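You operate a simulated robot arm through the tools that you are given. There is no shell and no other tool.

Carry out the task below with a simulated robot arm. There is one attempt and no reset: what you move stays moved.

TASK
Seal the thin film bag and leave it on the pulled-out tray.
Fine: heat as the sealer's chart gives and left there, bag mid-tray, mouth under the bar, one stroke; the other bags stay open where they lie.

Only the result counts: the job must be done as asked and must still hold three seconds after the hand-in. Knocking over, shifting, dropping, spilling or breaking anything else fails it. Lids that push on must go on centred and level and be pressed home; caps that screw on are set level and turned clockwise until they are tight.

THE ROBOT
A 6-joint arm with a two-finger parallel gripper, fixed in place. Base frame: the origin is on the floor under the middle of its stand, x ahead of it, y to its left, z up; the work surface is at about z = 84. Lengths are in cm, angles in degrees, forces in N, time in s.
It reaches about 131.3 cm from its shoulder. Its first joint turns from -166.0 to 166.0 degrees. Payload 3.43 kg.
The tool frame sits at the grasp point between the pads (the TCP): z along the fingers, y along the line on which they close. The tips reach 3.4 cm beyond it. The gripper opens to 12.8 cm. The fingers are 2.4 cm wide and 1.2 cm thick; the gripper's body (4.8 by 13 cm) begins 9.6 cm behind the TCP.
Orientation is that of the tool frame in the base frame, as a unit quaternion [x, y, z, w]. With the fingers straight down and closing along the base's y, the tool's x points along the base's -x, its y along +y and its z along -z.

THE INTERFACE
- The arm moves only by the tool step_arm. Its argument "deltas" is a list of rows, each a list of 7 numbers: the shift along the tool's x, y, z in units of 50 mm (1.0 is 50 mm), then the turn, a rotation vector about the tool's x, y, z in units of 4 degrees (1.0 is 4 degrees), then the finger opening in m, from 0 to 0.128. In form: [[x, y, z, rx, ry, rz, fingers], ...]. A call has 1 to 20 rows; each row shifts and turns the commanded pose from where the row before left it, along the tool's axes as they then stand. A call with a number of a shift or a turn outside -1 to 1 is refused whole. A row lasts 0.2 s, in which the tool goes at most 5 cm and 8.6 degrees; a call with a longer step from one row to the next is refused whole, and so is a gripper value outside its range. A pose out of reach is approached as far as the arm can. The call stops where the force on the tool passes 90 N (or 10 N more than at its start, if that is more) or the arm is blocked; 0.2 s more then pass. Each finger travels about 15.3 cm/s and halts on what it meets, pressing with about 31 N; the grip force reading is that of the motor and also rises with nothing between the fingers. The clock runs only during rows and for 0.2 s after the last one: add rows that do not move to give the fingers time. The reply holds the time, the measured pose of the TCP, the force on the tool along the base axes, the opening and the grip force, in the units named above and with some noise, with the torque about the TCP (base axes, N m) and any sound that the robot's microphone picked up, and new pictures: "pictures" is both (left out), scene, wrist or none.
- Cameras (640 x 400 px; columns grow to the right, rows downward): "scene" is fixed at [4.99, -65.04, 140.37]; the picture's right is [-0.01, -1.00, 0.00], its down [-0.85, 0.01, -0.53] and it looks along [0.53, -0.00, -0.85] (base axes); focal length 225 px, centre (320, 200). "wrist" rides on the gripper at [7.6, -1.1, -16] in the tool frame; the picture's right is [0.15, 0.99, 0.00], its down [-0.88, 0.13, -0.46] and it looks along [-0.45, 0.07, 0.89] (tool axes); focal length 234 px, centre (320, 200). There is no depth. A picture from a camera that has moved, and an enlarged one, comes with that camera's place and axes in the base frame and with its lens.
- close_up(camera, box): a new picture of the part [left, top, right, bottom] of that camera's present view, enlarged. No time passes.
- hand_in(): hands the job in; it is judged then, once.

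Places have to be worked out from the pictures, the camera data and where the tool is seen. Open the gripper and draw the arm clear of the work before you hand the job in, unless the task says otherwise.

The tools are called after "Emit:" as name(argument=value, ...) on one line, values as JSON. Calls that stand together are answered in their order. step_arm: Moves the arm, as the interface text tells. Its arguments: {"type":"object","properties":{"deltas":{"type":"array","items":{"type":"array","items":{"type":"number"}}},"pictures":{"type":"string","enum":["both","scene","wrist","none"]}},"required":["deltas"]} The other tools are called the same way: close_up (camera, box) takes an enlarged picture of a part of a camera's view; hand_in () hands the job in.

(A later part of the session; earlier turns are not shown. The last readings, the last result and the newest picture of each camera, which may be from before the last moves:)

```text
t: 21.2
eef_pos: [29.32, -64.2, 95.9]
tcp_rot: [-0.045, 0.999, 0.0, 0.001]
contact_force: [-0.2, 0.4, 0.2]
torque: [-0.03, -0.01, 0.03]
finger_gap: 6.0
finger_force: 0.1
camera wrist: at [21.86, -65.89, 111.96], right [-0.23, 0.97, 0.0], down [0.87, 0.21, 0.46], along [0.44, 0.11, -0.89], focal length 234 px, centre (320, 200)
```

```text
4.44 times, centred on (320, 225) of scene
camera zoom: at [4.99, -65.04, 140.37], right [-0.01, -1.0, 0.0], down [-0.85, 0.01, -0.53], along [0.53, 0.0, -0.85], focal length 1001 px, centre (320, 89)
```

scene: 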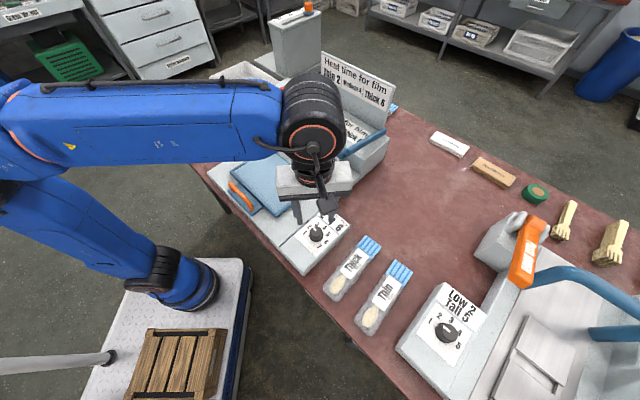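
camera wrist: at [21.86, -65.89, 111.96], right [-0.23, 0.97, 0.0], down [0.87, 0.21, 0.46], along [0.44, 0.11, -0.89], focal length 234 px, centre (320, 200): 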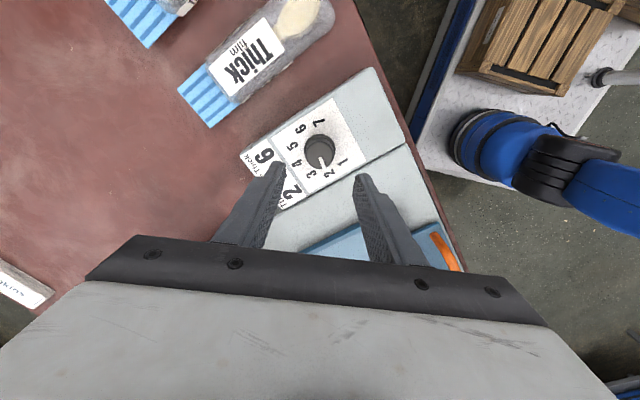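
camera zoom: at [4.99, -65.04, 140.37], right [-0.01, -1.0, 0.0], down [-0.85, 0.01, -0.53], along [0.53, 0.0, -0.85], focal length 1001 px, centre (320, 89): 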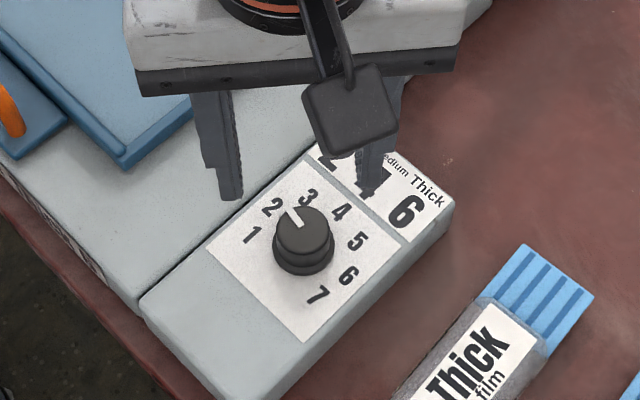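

The pointer now reads 2 (about 38° azimuth against the numeral's 37°). Next I turn to the bag's direction and go above the Thin bag's middle, with the gripper open 8.5 cm.

Emit:
step_arm(deltas=[[0, 0, 0, 0, 0, 1, 0.085], [0, 0, 0, 0, 0, 1, 0.085], [0, 0, 0, 0, 0, 1, 0.085], [0, 0, 0, 0, 0, 1, 0.085], [0, 0, 0, 0, 0, 1, 0.085], [0, 0, 0, 0, 0, 1, 0.085], [0, 0, 0, 0, 0, 1, 0.085], [0, 0, 0, 0, 0, 1, 0.085], [0, 0, 0, 0, 0, 1, 0.085], [0, 0, 0, 0, 0, 1, 0.085], [0, 0, 0, 0, 0, 1, 0.085], [0, 0, 0, 0, 0, 0.57, 0.085], [0.071, -0.886, -0.04, 0, 0, 0, 0.085], [0.071, -0.886, -0.04, 0, 0, 0, 0.085], [0.071, -0.886, -0.04, 0, 0, 0, 0.085], [0.071, -0.886, -0.04, 0, 0, 0, 0.085], [0.071, -0.886, -0.04, 0, 0, 0, 0.085], [0, 0, 0, 0, 0, 0, 0.085]], pictures="both")

Emit:
close_up(camera="wrist", box=[230, 60, 430, 240])

Emit:
close_up(camera="scene", box=[290, 190, 450, 350])

```text
t: 25.0
eef_pos: [13.25, -79.55, 96.8]
tcp_rot: [0.351, 0.936, 0.001, 0.0]
contact_force: [-0.1, -0.1, -0.1]
torque: [-0.03, -0.02, 0.01]
finger_gap: 8.47
finger_force: 0.0
camera wrist: at [6.82, -75.5, 112.73], right [0.54, 0.84, 0.0], down [0.75, -0.48, 0.46], along [0.38, -0.25, -0.89], focal length 234 px, centre (320, 200)
```

scene: 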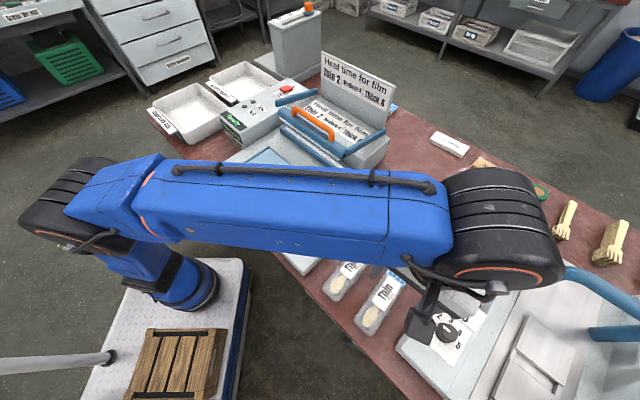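
wrist: 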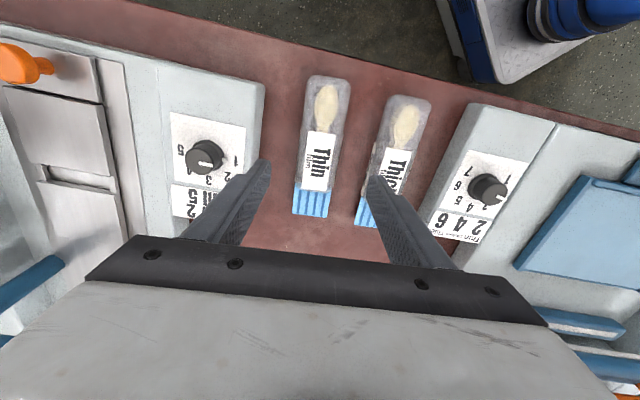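

```text
2.22 times, centred on (330, 150) of wrist
camera zoom: at [6.82, -75.5, 112.73], right [0.54, 0.84, 0.0], down [0.75, -0.48, 0.46], along [0.38, -0.25, -0.89], focal length 520 px, centre (298, 311)
```

zoom: 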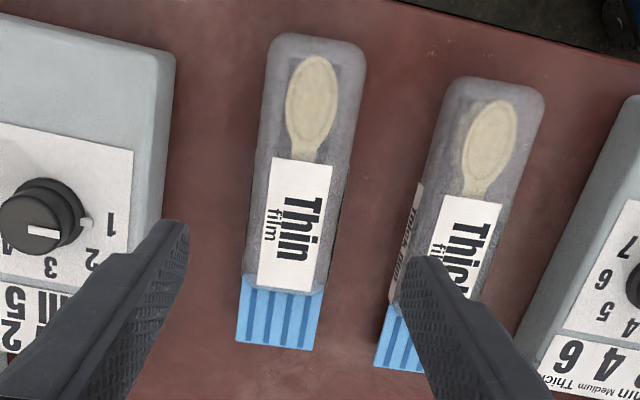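

```text
2.50 times, centred on (370, 270) of scene
camera zoom: at [4.99, -65.04, 140.37], right [-0.01, -1.0, 0.0], down [-0.85, 0.01, -0.53], along [0.53, 0.0, -0.85], focal length 563 px, centre (195, 25)
```

zoom: 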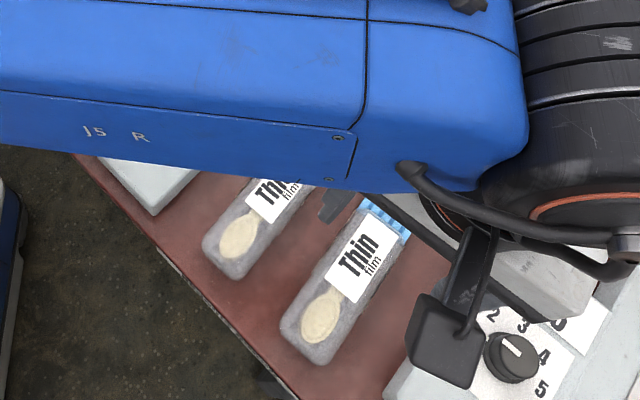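

The bag is centred under the gripper (within 1 mm), its ends at 8.0 cm behind and 11.4 cm ahead of the TCP, and both neighbours clear the fingers by about 2 cm. I descend to z≈86.8.

Emit:
step_arm(deltas=[[0, 0, 0.5, 0, 0, 0, 0.085], [0, 0, 0.5, 0, 0, 0, 0.085], [0, 0, 0.5, 0, 0, 0, 0.085], [0, 0, 0.5, 0, 0, 0, 0.085], [0, 0, 0, 0, 0, 0, 0.085]], pictures="both")

Emit:
close_up(camera="wrist", box=[210, 40, 430, 260])

```text
t: 26.2
eef_pos: [13.31, -79.42, 86.89]
tcp_rot: [0.352, 0.936, 0.001, 0.001]
contact_force: [-0.1, -0.3, -0.2]
torque: [-0.02, -0.01, -0.02]
finger_gap: 8.5
finger_force: 0.1
camera wrist: at [6.85, -75.27, 102.85], right [0.54, 0.84, 0.0], down [0.75, -0.48, 0.46], along [0.38, -0.25, -0.89], focal length 234 px, centre (320, 200)
```

scene: 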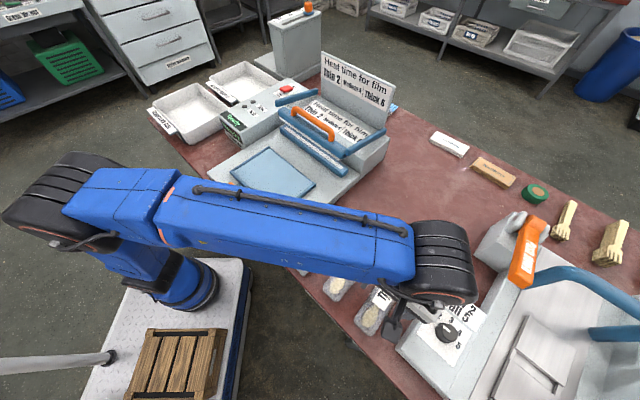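
wrist: 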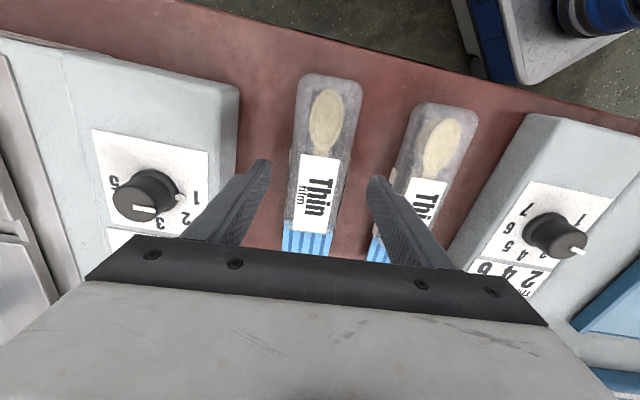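

```text
1.82 times, centred on (320, 150) of wrist
camera zoom: at [6.85, -75.27, 102.85], right [0.54, 0.84, 0.0], down [0.75, -0.48, 0.46], along [0.38, -0.25, -0.89], focal length 426 px, centre (320, 291)
```

zoom: 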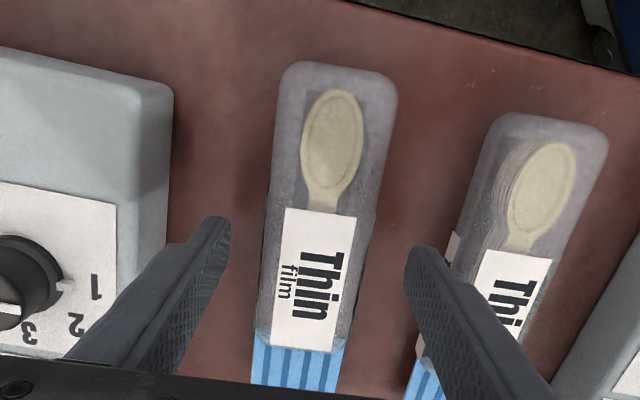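

No contact yet with tips at z≈83.5 and the fingers straddle the bag. I lower in small steps, watching for table contact.

Emit:
step_arm(deltas=[[0, 0, 0.15, 0, 0, 0, 0.085], [0, 0, 0.15, 0, 0, 0, 0.085], [0, 0, 0, 0, 0, 0, 0.085]], pictures="none")

Emit:
step_arm(deltas=[[0, 0, 0.06, 0, 0, 0, 0.085], [0, 0, 0.04, 0, 0, 0, 0.085], [0, 0, 0, 0, 0, 0, 0.085]], pictures="wrist")

```text
t: 27.0
eef_pos: [13.28, -79.49, 85.42]
tcp_rot: [0.352, 0.936, 0.0, 0.0]
contact_force: [0.0, -0.2, -0.5]
torque: [-0.01, -0.01, -0.01]
finger_gap: 8.5
finger_force: 0.1
```

```text
t: 27.8
eef_pos: [13.32, -79.5, 84.91]
tcp_rot: [0.352, 0.936, 0.0, 0.0]
contact_force: [0.3, 0.1, 0.7]
torque: [0.0, -0.01, 0.02]
finger_gap: 8.48
finger_force: 0.1
camera wrist: at [6.84, -75.38, 101.0], right [0.54, 0.84, 0.0], down [0.75, -0.48, 0.46], along [0.38, -0.25, -0.89], focal length 234 px, centre (320, 200)
```

wrist: 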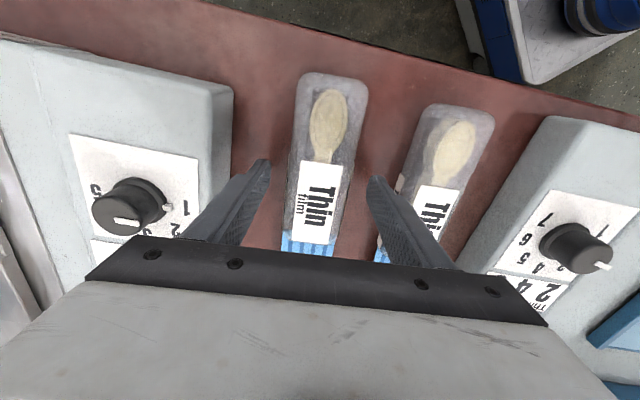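

Tips at z≈81.5 and still no contact; I continue in 2–3 mm steps.

Emit:
step_arm(deltas=[[0, 0, 0.05, 0, 0, 0, 0.085], [0, 0, 0.03, 0, 0, 0, 0.085], [0, 0, 0, 0, 0, 0, 0.085]], pictures="none")

Emit:
step_arm(deltas=[[0, 0, 0.05, 0, 0, 0, 0.085], [0, 0, 0.03, 0, 0, 0, 0.085], [0, 0, 0, 0, 0, 0, 0.085]], pictures="both")

Emit:
close_up(camera="wrist", box=[230, 60, 410, 260])

```text
t: 28.6
eef_pos: [13.29, -79.65, 84.51]
tcp_rot: [0.352, 0.936, -0.001, 0.0]
contact_force: [-1.0, 0.1, 0.2]
torque: [0.02, 0.02, 0.01]
finger_gap: 8.49
finger_force: 0.0
```

```text
t: 29.4
eef_pos: [13.3, -79.55, 84.06]
tcp_rot: [0.352, 0.936, 0.0, 0.0]
contact_force: [0.9, -0.6, 0.6]
torque: [-0.02, 0.0, -0.02]
finger_gap: 8.5
finger_force: 0.1
camera wrist: at [6.97, -75.41, 100.11], right [0.54, 0.84, 0.0], down [0.75, -0.48, 0.46], along [0.38, -0.25, -0.89], focal length 234 px, centre (320, 200)
```

scene: 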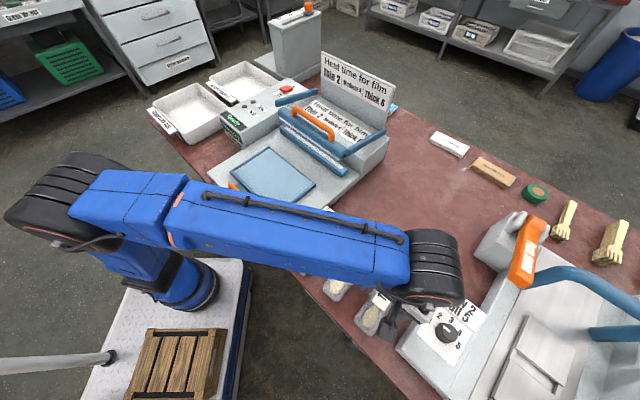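
wrist: 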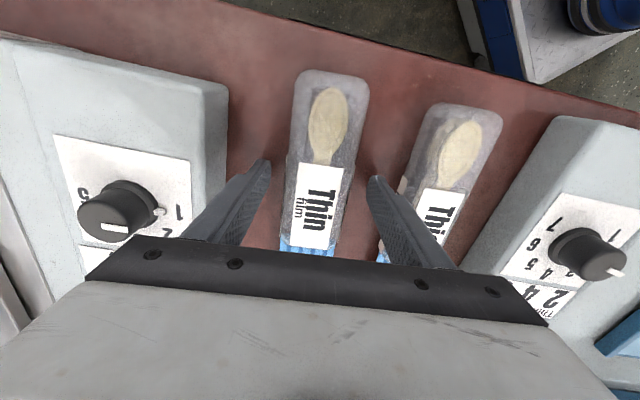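

```text
2.00 times, centred on (320, 160) of wrist
camera zoom: at [6.97, -75.41, 100.11], right [0.54, 0.84, 0.0], down [0.75, -0.48, 0.46], along [0.38, -0.25, -0.89], focal length 468 px, centre (320, 280)
```

zoom: 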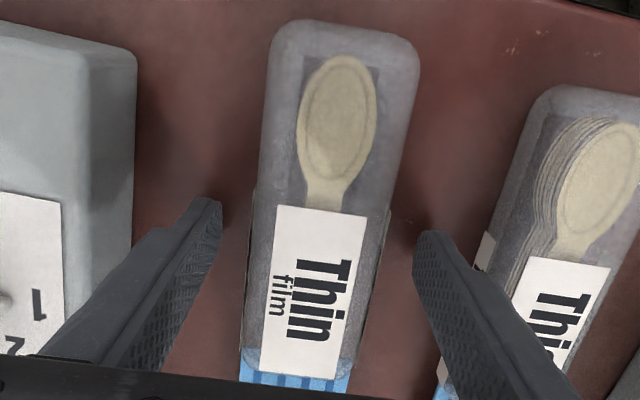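

Tips at z≈80.7 with no contact still. Two more 2 mm steps to find the table.

Emit:
step_arm(deltas=[[0, 0, 0.04, 0, 0, 0, 0.085], [0, 0, 0, 0, 0, 0, 0.085]], pictures="none")

Emit:
step_arm(deltas=[[0, 0, 0.04, 0, 0, 0, 0.085], [0, 0, 0, 0, 0, 0, 0.085]], pictures="none")

```text
t: 30.0
eef_pos: [13.45, -79.71, 83.76]
tcp_rot: [0.352, 0.936, 0.0, -0.001]
contact_force: [0.1, -0.1, -0.4]
torque: [0.04, 0.02, -0.01]
finger_gap: 8.51
finger_force: 0.1
```

```text
t: 30.6
eef_pos: [13.38, -79.74, 83.71]
tcp_rot: [0.352, 0.936, 0.0, 0.0]
contact_force: [0.9, -0.1, 0.9]
torque: [-0.01, -0.01, -0.01]
finger_gap: 8.5
finger_force: 0.1
```

Still free at tips ≈80.3, which is well below the bag top (≈83), so this depth is good for gripping. I close on the bag.

Emit:
step_arm(deltas=[[0, 0, 0, 0, 0, 0, 0.07], [0, 0, 0, 0, 0, 0, 0.06], [0, 0, 0, 0, 0, 0, 0.05], [0, 0, 0, 0, 0, 0, 0.04], [0, 0, 0, 0, 0, 0, 0.035], [0, 0, 0, 0, 0, 0, 0.035]], pictures="both")

Emit:
close_up(camera="wrist", box=[230, 60, 410, 260])

```text
t: 32.0
eef_pos: [13.39, -79.63, 83.67]
tcp_rot: [0.352, 0.936, 0.0, -0.001]
contact_force: [0.1, 0.6, 1.0]
torque: [0.0, -0.02, 0.02]
finger_gap: 5.28
finger_force: 30.3
camera wrist: at [6.97, -75.53, 99.72], right [0.54, 0.84, 0.0], down [0.75, -0.48, 0.46], along [0.38, -0.25, -0.89], focal length 234 px, centre (320, 200)
```

scene: 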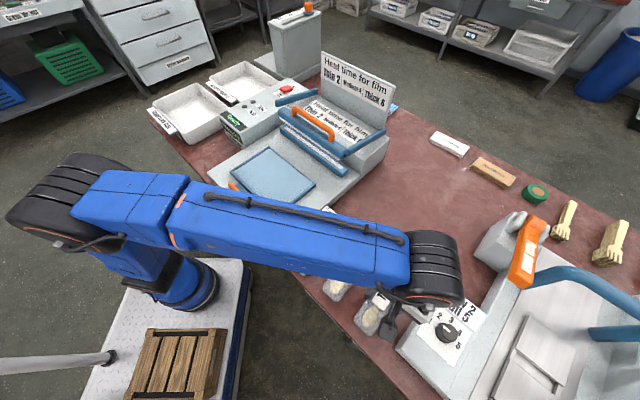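
wrist: 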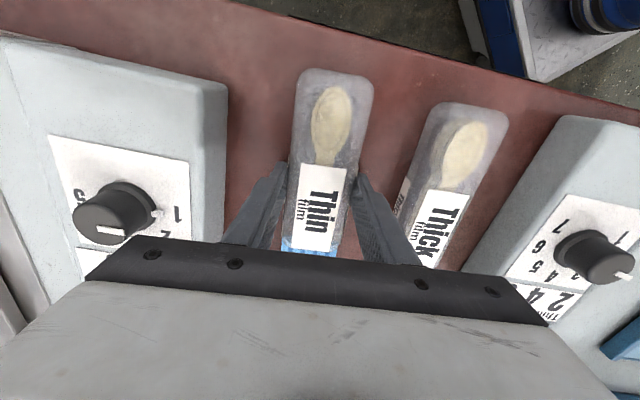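

```text
2.00 times, centred on (320, 160) of wrist
camera zoom: at [6.97, -75.53, 99.72], right [0.54, 0.84, 0.0], down [0.75, -0.48, 0.46], along [0.38, -0.25, -0.89], focal length 468 px, centre (320, 280)
```

zoom: 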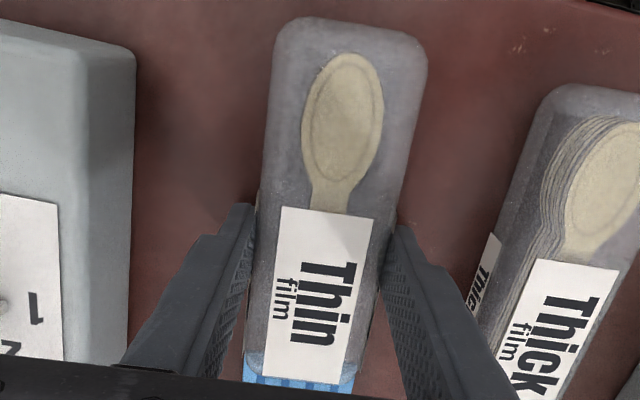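

Gripped at 5.28 cm with 30 N. I lift 3 cm and check that the bag comes along level.

Emit:
step_arm(deltas=[[0, 0, -0.1, 0, 0, 0, 0.035], [0, 0, -0.2, 0, 0, 0, 0.035], [0, 0, -0.3, 0, 0, 0, 0.035], [0, 0, 0, 0, 0, 0, 0.035]], pictures="both")

Emit:
close_up(camera="wrist", box=[230, 50, 430, 260])

Emit:
close_up(camera="scene", box=[330, 250, 480, 370])

```text
t: 33.0
eef_pos: [13.46, -79.86, 86.77]
tcp_rot: [0.352, 0.936, 0.0, 0.0]
contact_force: [0.8, 0.5, 0.1]
torque: [0.03, 0.01, -0.02]
finger_gap: 5.28
finger_force: 30.8
camera wrist: at [7.02, -75.63, 102.79], right [0.54, 0.84, 0.0], down [0.75, -0.48, 0.46], along [0.38, -0.25, -0.89], focal length 234 px, centre (320, 200)
```

scene: 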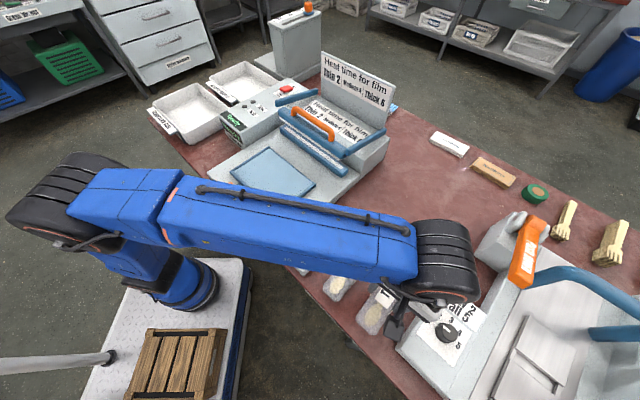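
wrist: 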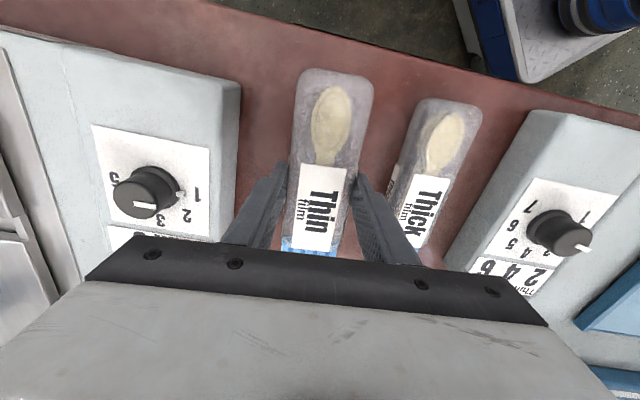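

```text
1.90 times, centred on (330, 155) of wrist
camera zoom: at [7.02, -75.63, 102.79], right [0.54, 0.84, 0.0], down [0.75, -0.48, 0.46], along [0.38, -0.25, -0.89], focal length 446 px, centre (301, 286)
```

zoom: 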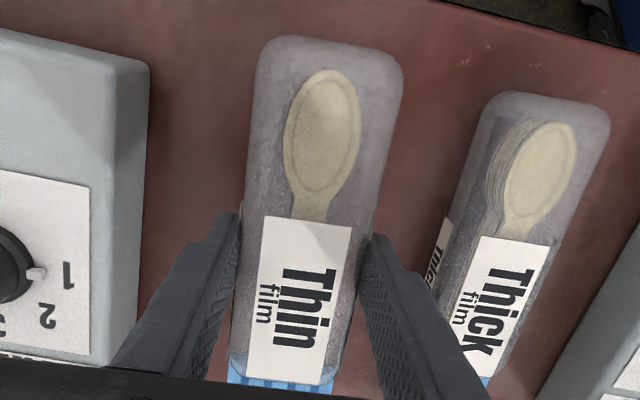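

```text
3.33 times, centred on (405, 310) of scene
camera zoom: at [4.99, -65.04, 140.37], right [-0.01, -1.0, 0.0], down [-0.85, 0.01, -0.53], along [0.53, 0.0, -0.85], focal length 751 px, centre (37, -167)
```

zoom: 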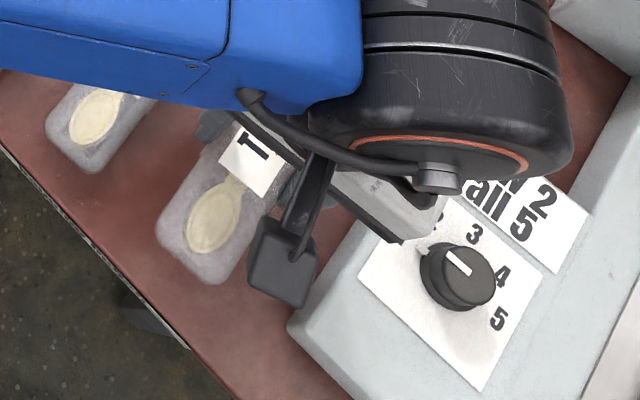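

The bag came up level with the gripper and the Thick bag stayed. I lift to z≈97, trim the yaw to the sealer's 45°, and carry it over the tray's middle.

Emit:
step_arm(deltas=[[0, 0, -0.5, 0, 0, 0, 0.035], [0, 0, -0.5, 0, 0, 0, 0.035], [0, 0, -0.5, 0, 0, 0, 0.035], [0, 0, -0.5, 0, 0, 0, 0.035], [0, 0, 0, 0, 0, 0.95, 0.035], [-0.081, 0.815, 0, 0, 0, 0, 0.035], [-0.081, 0.815, 0, 0, 0, 0, 0.035], [-0.081, 0.815, 0, 0, 0, 0, 0.035], [-0.081, 0.815, 0, 0, 0, 0, 0.035], [-0.081, 0.815, 0, 0, 0, 0, 0.035], [-0.081, 0.815, 0, 0, 0, 0, 0.035], [-0.081, 0.815, 0, 0, 0, 0, 0.035], [-0.081, 0.815, 0, 0, 0, 0, 0.035], [-0.081, 0.815, 0, 0, 0, 0, 0.035], [-0.081, 0.815, 0, 0, 0, 0, 0.035], [-0.081, 0.815, 0, 0, 0, 0, 0.035], [0, 0, 0, 0, 0, 0, 0.035]], pictures="both")

Emit:
close_up(camera="wrist", box=[190, 30, 450, 250])

Emit:
close_up(camera="scene", box=[200, 60, 400, 230])

```text
t: 36.6
eef_pos: [48.09, -51.24, 96.59]
tcp_rot: [0.383, 0.924, 0.0, 0.0]
contact_force: [-0.4, -0.1, -0.3]
torque: [-0.01, 0.0, 0.0]
finger_gap: 5.26
finger_force: 31.0
camera wrist: at [41.98, -46.63, 112.6], right [0.6, 0.8, 0.0], down [0.71, -0.53, 0.46], along [0.37, -0.27, -0.89], focal length 234 px, centre (320, 200)
```

scene: 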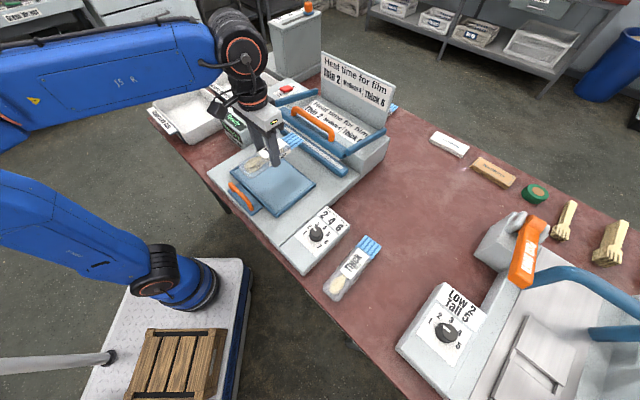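
wrist: 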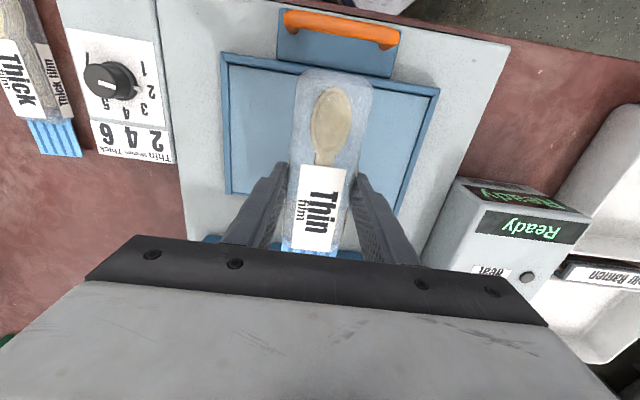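

```text
1.82 times, centred on (320, 140) of wrist
camera zoom: at [41.98, -46.63, 112.6], right [0.6, 0.8, 0.0], down [0.71, -0.53, 0.46], along [0.37, -0.27, -0.89], focal length 426 px, centre (320, 309)
```

zoom: 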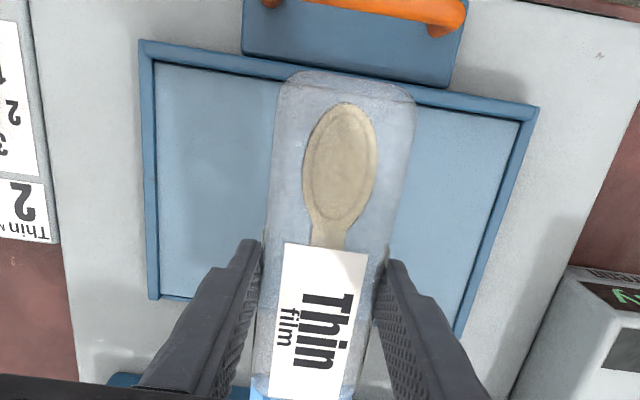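

```text
2.35 times, centred on (300, 145) of scene
camera zoom: at [4.99, -65.04, 140.37], right [-0.01, -1.0, 0.0], down [-0.85, 0.01, -0.53], along [0.53, 0.0, -0.85], focal length 530 px, centre (367, 329)
```

zoom: 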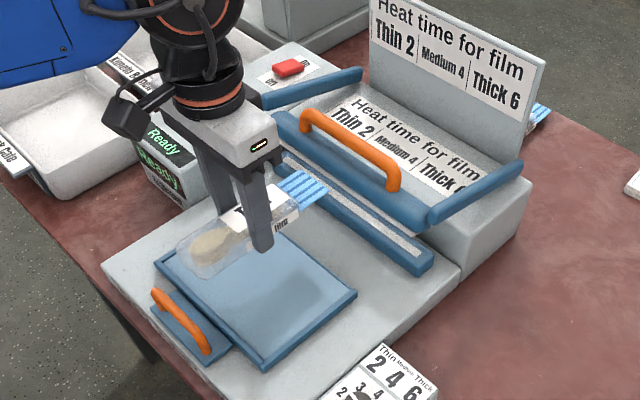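

In tool coordinates the tray centre is at (0.9, 0.23) and its yaw matches within 0.5°; the bag's closed end must move 0.9 cm forward to clear the near rim. I shift accordingly and lower to z≈91.

Emit:
step_arm(deltas=[[-0.18, 0.046, 0, 0, 0, 0, 0.035], [0, 0, 0.4, 0, 0, 0, 0.035], [0, 0, 0.4, 0, 0, 0, 0.035], [0, 0, 0.3, 0, 0, 0, 0.035], [0, 0, 0, 0, 0, 0, 0.035]], pictures="both")

Emit:
close_up(camera="wrist", box=[190, 30, 450, 250])

Emit:
close_up(camera="scene", box=[220, 90, 370, 220])

```text
t: 37.8
eef_pos: [49.06, -51.72, 90.9]
tcp_rot: [0.383, 0.924, 0.001, 0.0]
contact_force: [0.1, 0.8, 0.6]
torque: [-0.01, 0.0, 0.04]
finger_gap: 5.28
finger_force: 31.0
camera wrist: at [42.87, -47.11, 107.0], right [0.6, 0.8, 0.0], down [0.72, -0.53, 0.46], along [0.37, -0.27, -0.89], focal length 234 px, centre (320, 200)
```

scene: 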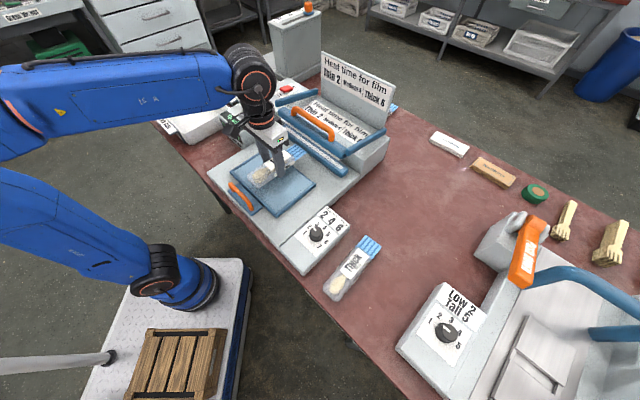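
wrist: 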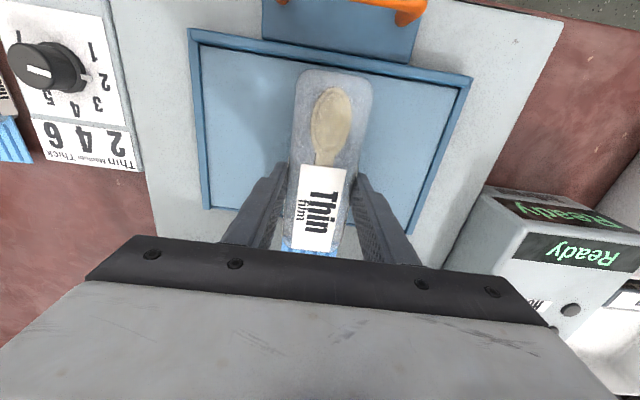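

```text
1.82 times, centred on (320, 140) of wrist
camera zoom: at [42.87, -47.11, 107.0], right [0.6, 0.8, 0.0], down [0.72, -0.53, 0.46], along [0.37, -0.27, -0.89], focal length 426 px, centre (320, 309)
```

zoom: 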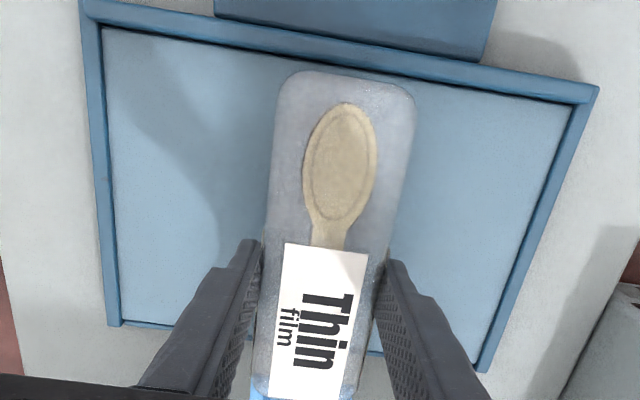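

```text
3.08 times, centred on (295, 155) of scene
camera zoom: at [4.99, -65.04, 140.37], right [-0.01, -1.0, 0.0], down [-0.85, 0.01, -0.53], along [0.53, 0.0, -0.85], focal length 693 px, centre (397, 338)
```

zoom: 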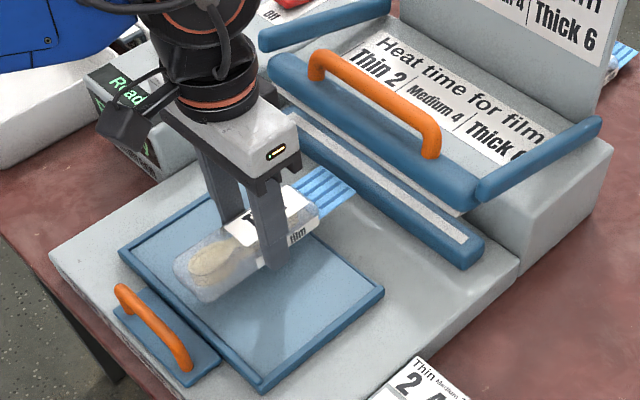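

The bag is centred across the tray (corner offsets -11.0/+10.98) with its closed end about 0.45 cm inside the near rim. I lower in small steps until it touches the tray floor.

Emit:
step_arm(deltas=[[0, 0, 0.15, 0, 0, 0, 0.035], [0, 0, 0.1, 0, 0, 0, 0.035], [0, 0, 0, 0, 0, 0, 0.035]], pictures="none")

Emit:
step_arm(deltas=[[0, 0, 0.05, 0, 0, 0, 0.035], [0, 0, 0, 0, 0, 0, 0.035]], pictures="none")

Emit:
step_arm(deltas=[[0, 0, 0.04, 0, 0, 0, 0.035], [0, 0, 0, 0, 0, 0, 0.035]], pictures="none")

```text
t: 38.6
eef_pos: [49.04, -51.67, 89.89]
tcp_rot: [0.383, 0.924, -0.001, 0.0]
contact_force: [-0.1, 1.2, -0.6]
torque: [0.01, 0.01, 0.02]
finger_gap: 5.29
finger_force: 30.9
```

```text
t: 39.2
eef_pos: [49.0, -51.46, 89.63]
tcp_rot: [0.382, 0.924, 0.0, -0.001]
contact_force: [0.7, 0.7, -0.9]
torque: [0.01, 0.01, 0.02]
finger_gap: 5.29
finger_force: 31.0
```

```text
t: 39.8
eef_pos: [49.05, -51.48, 89.37]
tcp_rot: [0.383, 0.924, 0.0, 0.0]
contact_force: [0.1, 0.3, 0.1]
torque: [0.0, 0.03, -0.01]
finger_gap: 5.3
finger_force: 31.2
```

No contact yet at z≈89.3. I continue with 2 mm steps.

Emit:
step_arm(deltas=[[0, 0, 0.04, 0, 0, 0, 0.035], [0, 0, 0, 0, 0, 0, 0.035]], pictures="none")

Emit:
step_arm(deltas=[[0, 0, 0.04, 0, 0, 0, 0.035], [0, 0, 0, 0, 0, 0, 0.035]], pictures="none")

Emit:
step_arm(deltas=[[0, 0, 0.04, 0, 0, 0, 0.035], [0, 0, 0, 0, 0, 0, 0.035]], pictures="wrist")

Emit:
close_up(camera="scene", box=[220, 110, 350, 220])

```text
t: 40.4
eef_pos: [48.99, -51.48, 89.26]
tcp_rot: [0.383, 0.924, 0.0, 0.0]
contact_force: [0.9, 0.5, -0.2]
torque: [0.03, 0.02, 0.01]
finger_gap: 5.25
finger_force: 31.0
```

```text
t: 41.0
eef_pos: [48.93, -51.55, 88.96]
tcp_rot: [0.383, 0.924, 0.0, 0.0]
contact_force: [-0.2, -0.2, -1.0]
torque: [0.01, 0.0, 0.0]
finger_gap: 5.3
finger_force: 31.0
```

```text
t: 41.6
eef_pos: [49.08, -51.43, 89.02]
tcp_rot: [0.382, 0.924, 0.0, 0.0]
contact_force: [-0.5, -1.8, 9.9]
torque: [0.33, 0.41, 0.07]
finger_gap: 5.29
finger_force: 31.2
camera wrist: at [42.83, -46.84, 104.98], right [0.6, 0.8, 0.0], down [0.71, -0.53, 0.46], along [0.37, -0.27, -0.89], focal length 234 px, centre (320, 200)
```

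wrist: 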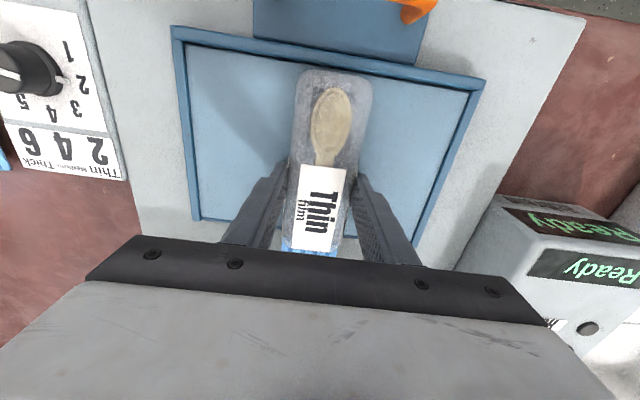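

```text
3.64 times, centred on (285, 165) of scene
camera zoom: at [4.99, -65.04, 140.37], right [-0.01, -1.0, 0.0], down [-0.85, 0.01, -0.53], along [0.53, 0.0, -0.85], focal length 819 px, centre (447, 327)
```

zoom: 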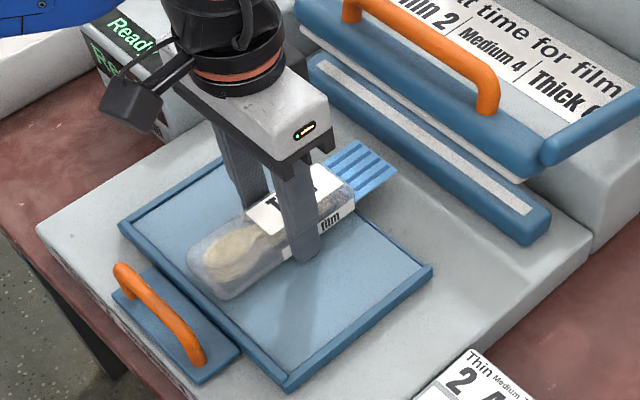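

The bag touched the tray floor (about 10 N up at z≈88.8). I open the fingers gently to release it.

Emit:
step_arm(deltas=[[0, 0, 0.01, 0, 0, 0, 0.035], [0, 0, 0, 0, 0, 0, 0.05], [0, 0, 0, 0, 0, 0, 0.056], [0, 0, 0, 0, 0, 0, 0.065], [0, 0, 0, 0, 0, 0, 0.08], [0, 0, 0, 0, 0, 0, 0.08]], pictures="both")

Emit:
close_up(camera="wrist", box=[170, 10, 490, 260])

Emit:
close_up(camera="scene", box=[220, 110, 350, 220])

```text
t: 43.0
eef_pos: [48.87, -51.49, 88.86]
tcp_rot: [0.383, 0.924, 0.0, 0.0]
contact_force: [-0.2, -0.1, 0.1]
torque: [-0.04, -0.01, 0.03]
finger_gap: 8.01
finger_force: 0.1
camera wrist: at [42.83, -46.85, 104.87], right [0.6, 0.8, 0.0], down [0.72, -0.53, 0.46], along [0.37, -0.27, -0.89], focal length 234 px, centre (320, 200)
```

scene: 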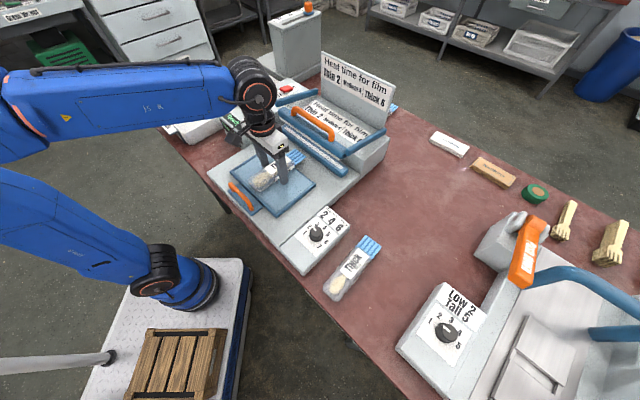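
wrist: 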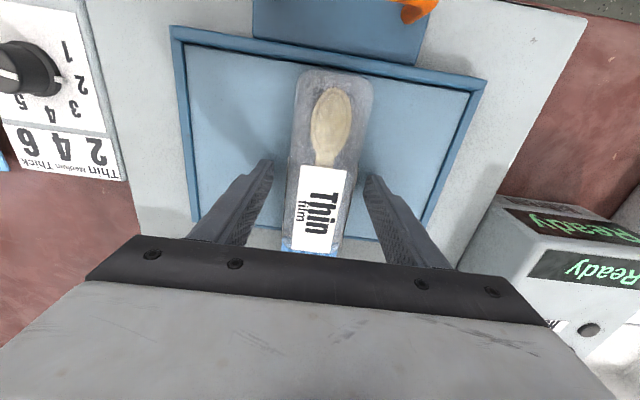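

```text
1.60 times, centred on (330, 135) of wrist
camera zoom: at [42.83, -46.85, 104.87], right [0.6, 0.8, 0.0], down [0.72, -0.53, 0.46], along [0.37, -0.27, -0.89], focal length 375 px, centre (304, 304)
```

zoom: 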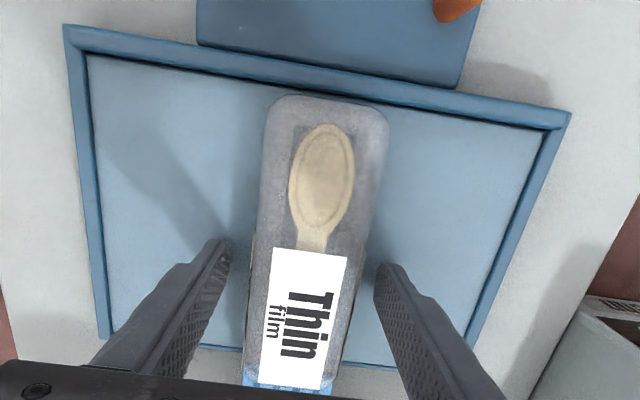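

```text
3.64 times, centred on (285, 165) of scene
camera zoom: at [4.99, -65.04, 140.37], right [-0.01, -1.0, 0.0], down [-0.85, 0.01, -0.53], along [0.53, 0.0, -0.85], focal length 819 px, centre (447, 327)
```

zoom: 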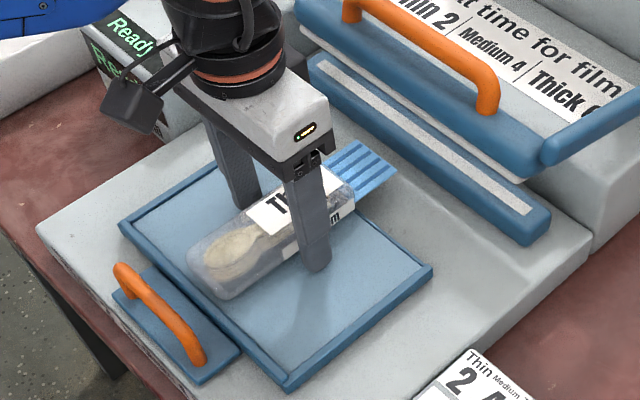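

The bag rests on the tray, undisturbed by the release. I rise straight up and look at the whole arrangement.

Emit:
step_arm(deltas=[[0, 0, -0.2, 0, 0, 0, 0.08], [0, 0, -0.5, 0, 0, 0, 0.08], [0, 0, -0.8, 0, 0, 0, 0.08], [0, 0, -0.8, 0, 0, 0, 0.08], [0, 0, 0, 0, 0, 0, 0.08]], pictures="both")

Emit:
close_up(camera="wrist", box=[190, 30, 470, 250])

Emit:
close_up(camera="scene", box=[210, 80, 390, 220])

```text
t: 44.2
eef_pos: [49.09, -51.61, 100.4]
tcp_rot: [0.383, 0.924, 0.0, 0.0]
contact_force: [-0.7, -0.2, 0.5]
torque: [0.02, -0.05, 0.03]
finger_gap: 7.99
finger_force: 0.1
camera wrist: at [42.92, -47.0, 116.35], right [0.6, 0.8, 0.0], down [0.72, -0.53, 0.46], along [0.37, -0.27, -0.89], focal length 234 px, centre (320, 200)
```

scene: 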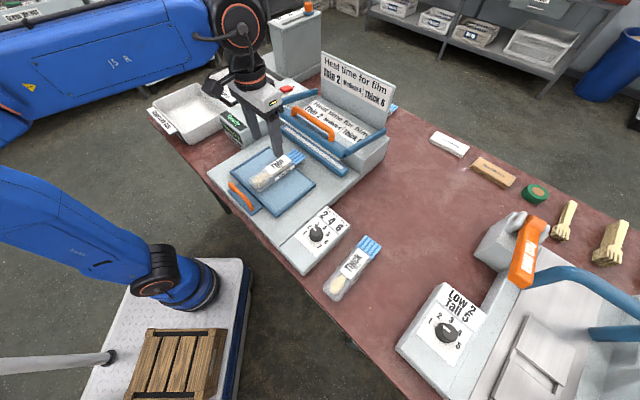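
wrist: 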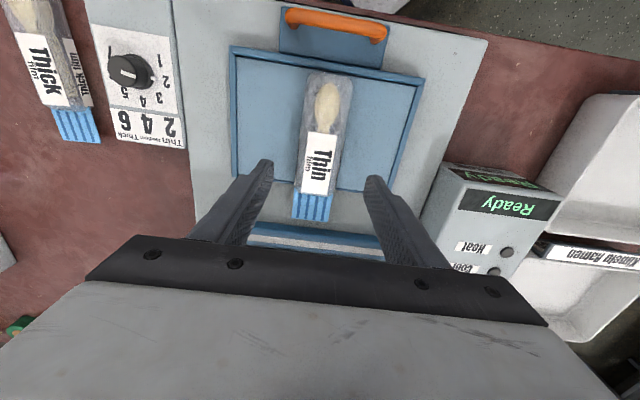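

```text
1.82 times, centred on (330, 140) of wrist
camera zoom: at [42.92, -47.0, 116.35], right [0.6, 0.8, 0.0], down [0.72, -0.53, 0.46], along [0.37, -0.27, -0.89], focal length 426 px, centre (302, 309)
```

zoom: 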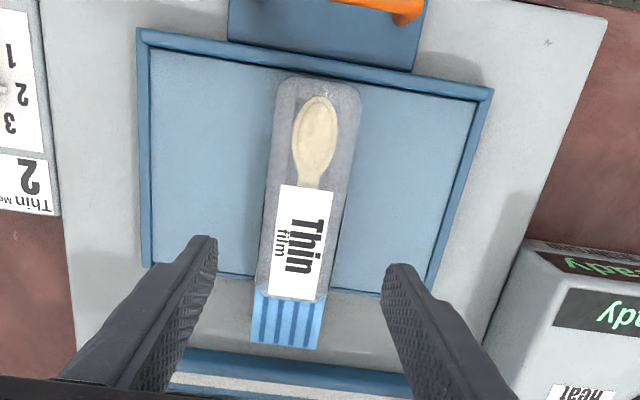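

```text
2.86 times, centred on (300, 150) of scene
camera zoom: at [4.99, -65.04, 140.37], right [-0.01, -1.0, 0.0], down [-0.85, 0.01, -0.53], along [0.53, 0.0, -0.85], focal length 644 px, centre (377, 343)
```

zoom: 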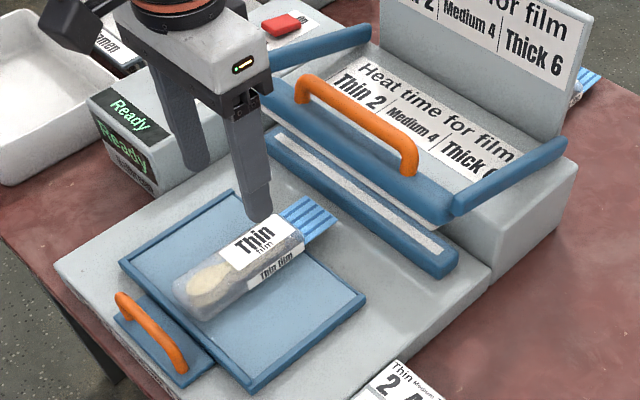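

The bag lies centred on the tray, its mouth overhanging the far edge toward the jaw. Now I turn the tool 90° so the fingers close along the depth direction, for the tray handle.

Emit:
step_arm(deltas=[[0, 0, 0, 0, 0, -1, 0.06], [0, 0, 0, 0, 0, -1, 0.06], [0, 0, 0, 0, 0, -1, 0.06], [0, 0, 0, 0, 0, -1, 0.06], [0, 0, 0, 0, 0, -1, 0.06], [0, 0, 0, 0, 0, -1, 0.06], [0, 0, 0, 0, 0, -1, 0.06], [0, 0, 0, 0, 0, -1, 0.06], [0, 0, 0, 0, 0, -1, 0.06], [0, 0, 0, 0, 0, -1, 0.06], [0, 0, 0, 0, 0, -1, 0.06], [0, 0, 0, 0, 0, -1, 0.06], [0, 0, 0, 0, 0, -1, 0.06], [0, 0, 0, 0, 0, -1, 0.06], [0, 0, 0, 0, 0, -1, 0.06], [0, 0, 0, 0, 0, -1, 0.06], [0, 0, 0, 0, 0, -1, 0.06], [0, 0, 0, 0, 0, -1, 0.06], [0, 0, 0, 0, 0, -1, 0.06], [0, 0, 0, 0, 0, -1, 0.06]], pictures="none")

Emit:
step_arm(deltas=[[0, 0, 0, 0, 0, -1, 0.05], [0, 0, 0, 0, 0, -1, 0.05], [0, 0, 0, 0, 0, -0.5, 0.05], [-0.017, 0.85, 0, 0, 0, 0, 0.05], [-0.017, 0.85, 0, 0, 0, 0, 0.05], [-0.017, 0.85, 0.4, 0, 0, 0, 0.05], [0, 0, 0.4, 0, 0, 0, 0.05], [0, 0, 0, 0, 0, 0, 0.05]], pictures="both")

Emit:
close_up(camera="wrist", box=[150, 40, 450, 260])

Emit:
close_up(camera="scene", box=[200, 80, 390, 220])

```text
t: 48.4
eef_pos: [48.96, -51.48, 100.37]
tcp_rot: [-0.302, 0.953, 0.0, 0.001]
contact_force: [0.6, 0.2, -0.2]
torque: [0.0, 0.0, 0.01]
finger_gap: 6.01
finger_force: 0.1
```

```text
t: 50.2
eef_pos: [40.22, -42.17, 96.57]
tcp_rot: [-0.383, 0.924, -0.001, 0.0]
contact_force: [0.3, -0.1, 0.5]
torque: [-0.03, 0.01, 0.03]
finger_gap: 5.02
finger_force: 0.1
camera wrist: at [35.68, -48.32, 112.47], right [-0.8, 0.6, 0.0], down [0.53, 0.72, 0.46], along [0.27, 0.37, -0.89], focal length 234 px, centre (320, 200)
```

scene: 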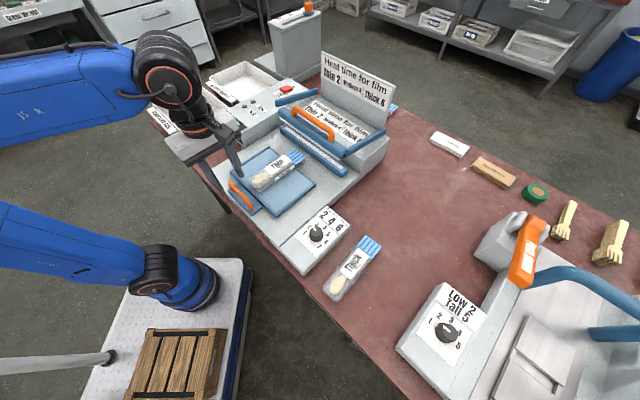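
wrist: 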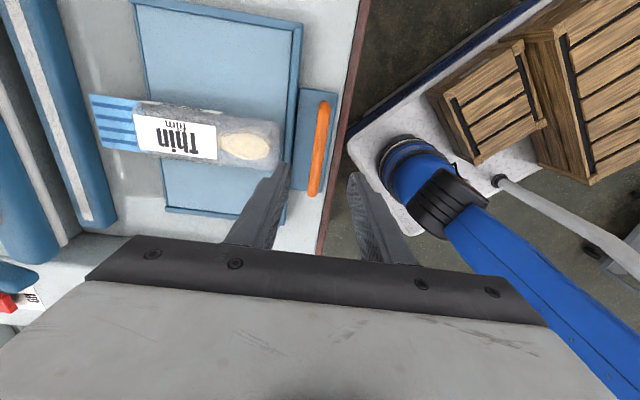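

```text
1.82 times, centred on (300, 150) of wrist
camera zoom: at [35.68, -48.32, 112.47], right [-0.8, 0.6, 0.0], down [0.53, 0.72, 0.46], along [0.27, 0.37, -0.89], focal length 426 px, centre (356, 291)
```

zoom: 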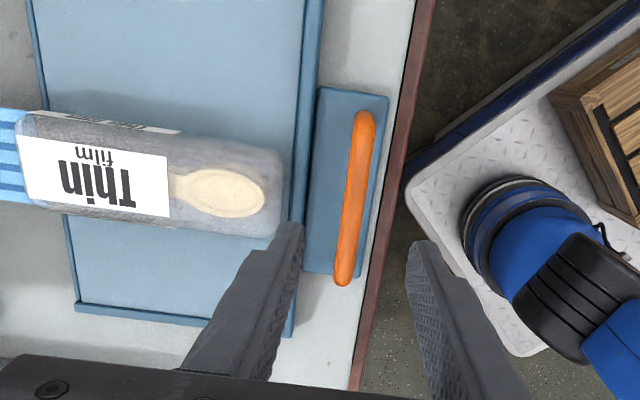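

```text
2.86 times, centred on (295, 150) of scene
camera zoom: at [4.99, -65.04, 140.37], right [-0.01, -1.0, 0.0], down [-0.85, 0.01, -0.53], along [0.53, 0.0, -0.85], focal length 644 px, centre (391, 343)
```

zoom: 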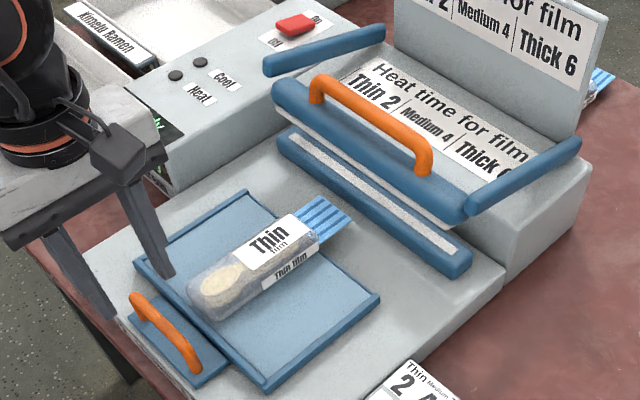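

The handle bar is centred at (0.4, -0.1) in the tool frame and parallel to it; there is about 2.7 cm between bar and tray rim for one finger. I set the opening to 2.8 cm and lower to z≈91.

Emit:
step_arm(deltas=[[0.076, -0.024, 0, 0, 0, 0, 0.028], [0, 0, 0.4, 0, 0, 0, 0.028], [0, 0, 0.4, 0, 0, 0, 0.028], [0, 0, 0.3, 0, 0, 0, 0.028], [0, 0, 0, 0, 0, 0, 0.028]], pictures="both")

Emit:
close_up(camera="wrist", box=[200, 80, 440, 260])

Emit:
close_up(camera="scene", box=[190, 130, 310, 230])

```text
t: 51.4
eef_pos: [39.83, -42.58, 90.81]
tcp_rot: [-0.383, 0.924, 0.0, 0.0]
contact_force: [0.2, 0.3, 0.7]
torque: [0.03, -0.01, -0.03]
finger_gap: 2.78
finger_force: 0.0
camera wrist: at [35.33, -48.7, 106.88], right [-0.8, 0.6, 0.0], down [0.53, 0.71, 0.46], along [0.27, 0.37, -0.89], focal length 234 px, centre (320, 200)
```

scene: 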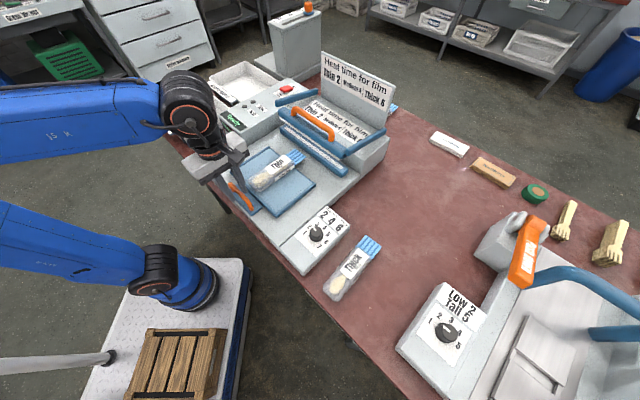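
wrist: 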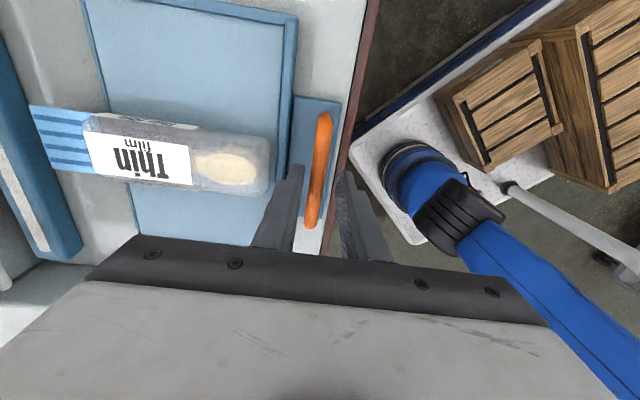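

```text
2.22 times, centred on (320, 170) of wrist
camera zoom: at [35.33, -48.7, 106.88], right [-0.8, 0.6, 0.0], down [0.53, 0.71, 0.46], along [0.27, 0.37, -0.89], focal length 520 px, centre (320, 267)
```

zoom: 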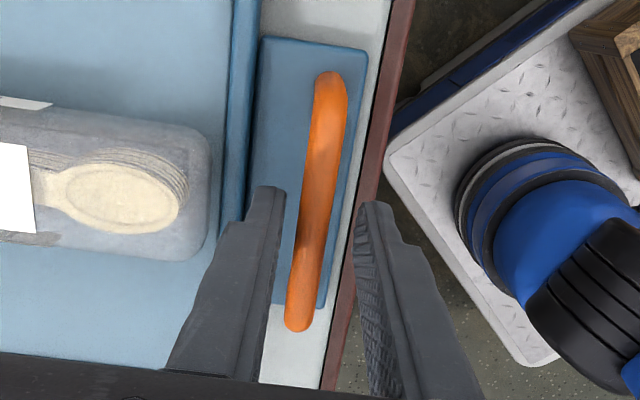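

```text
4.00 times, centred on (250, 180) of scene
camera zoom: at [4.99, -65.04, 140.37], right [-0.01, -1.0, 0.0], down [-0.85, 0.01, -0.53], along [0.53, 0.0, -0.85], focal length 901 px, centre (600, 280)
```

zoom: 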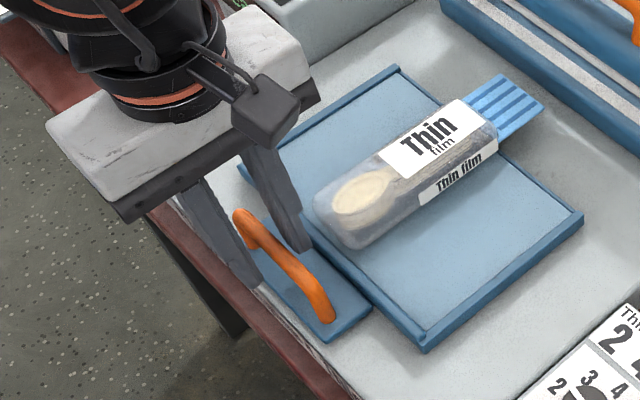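

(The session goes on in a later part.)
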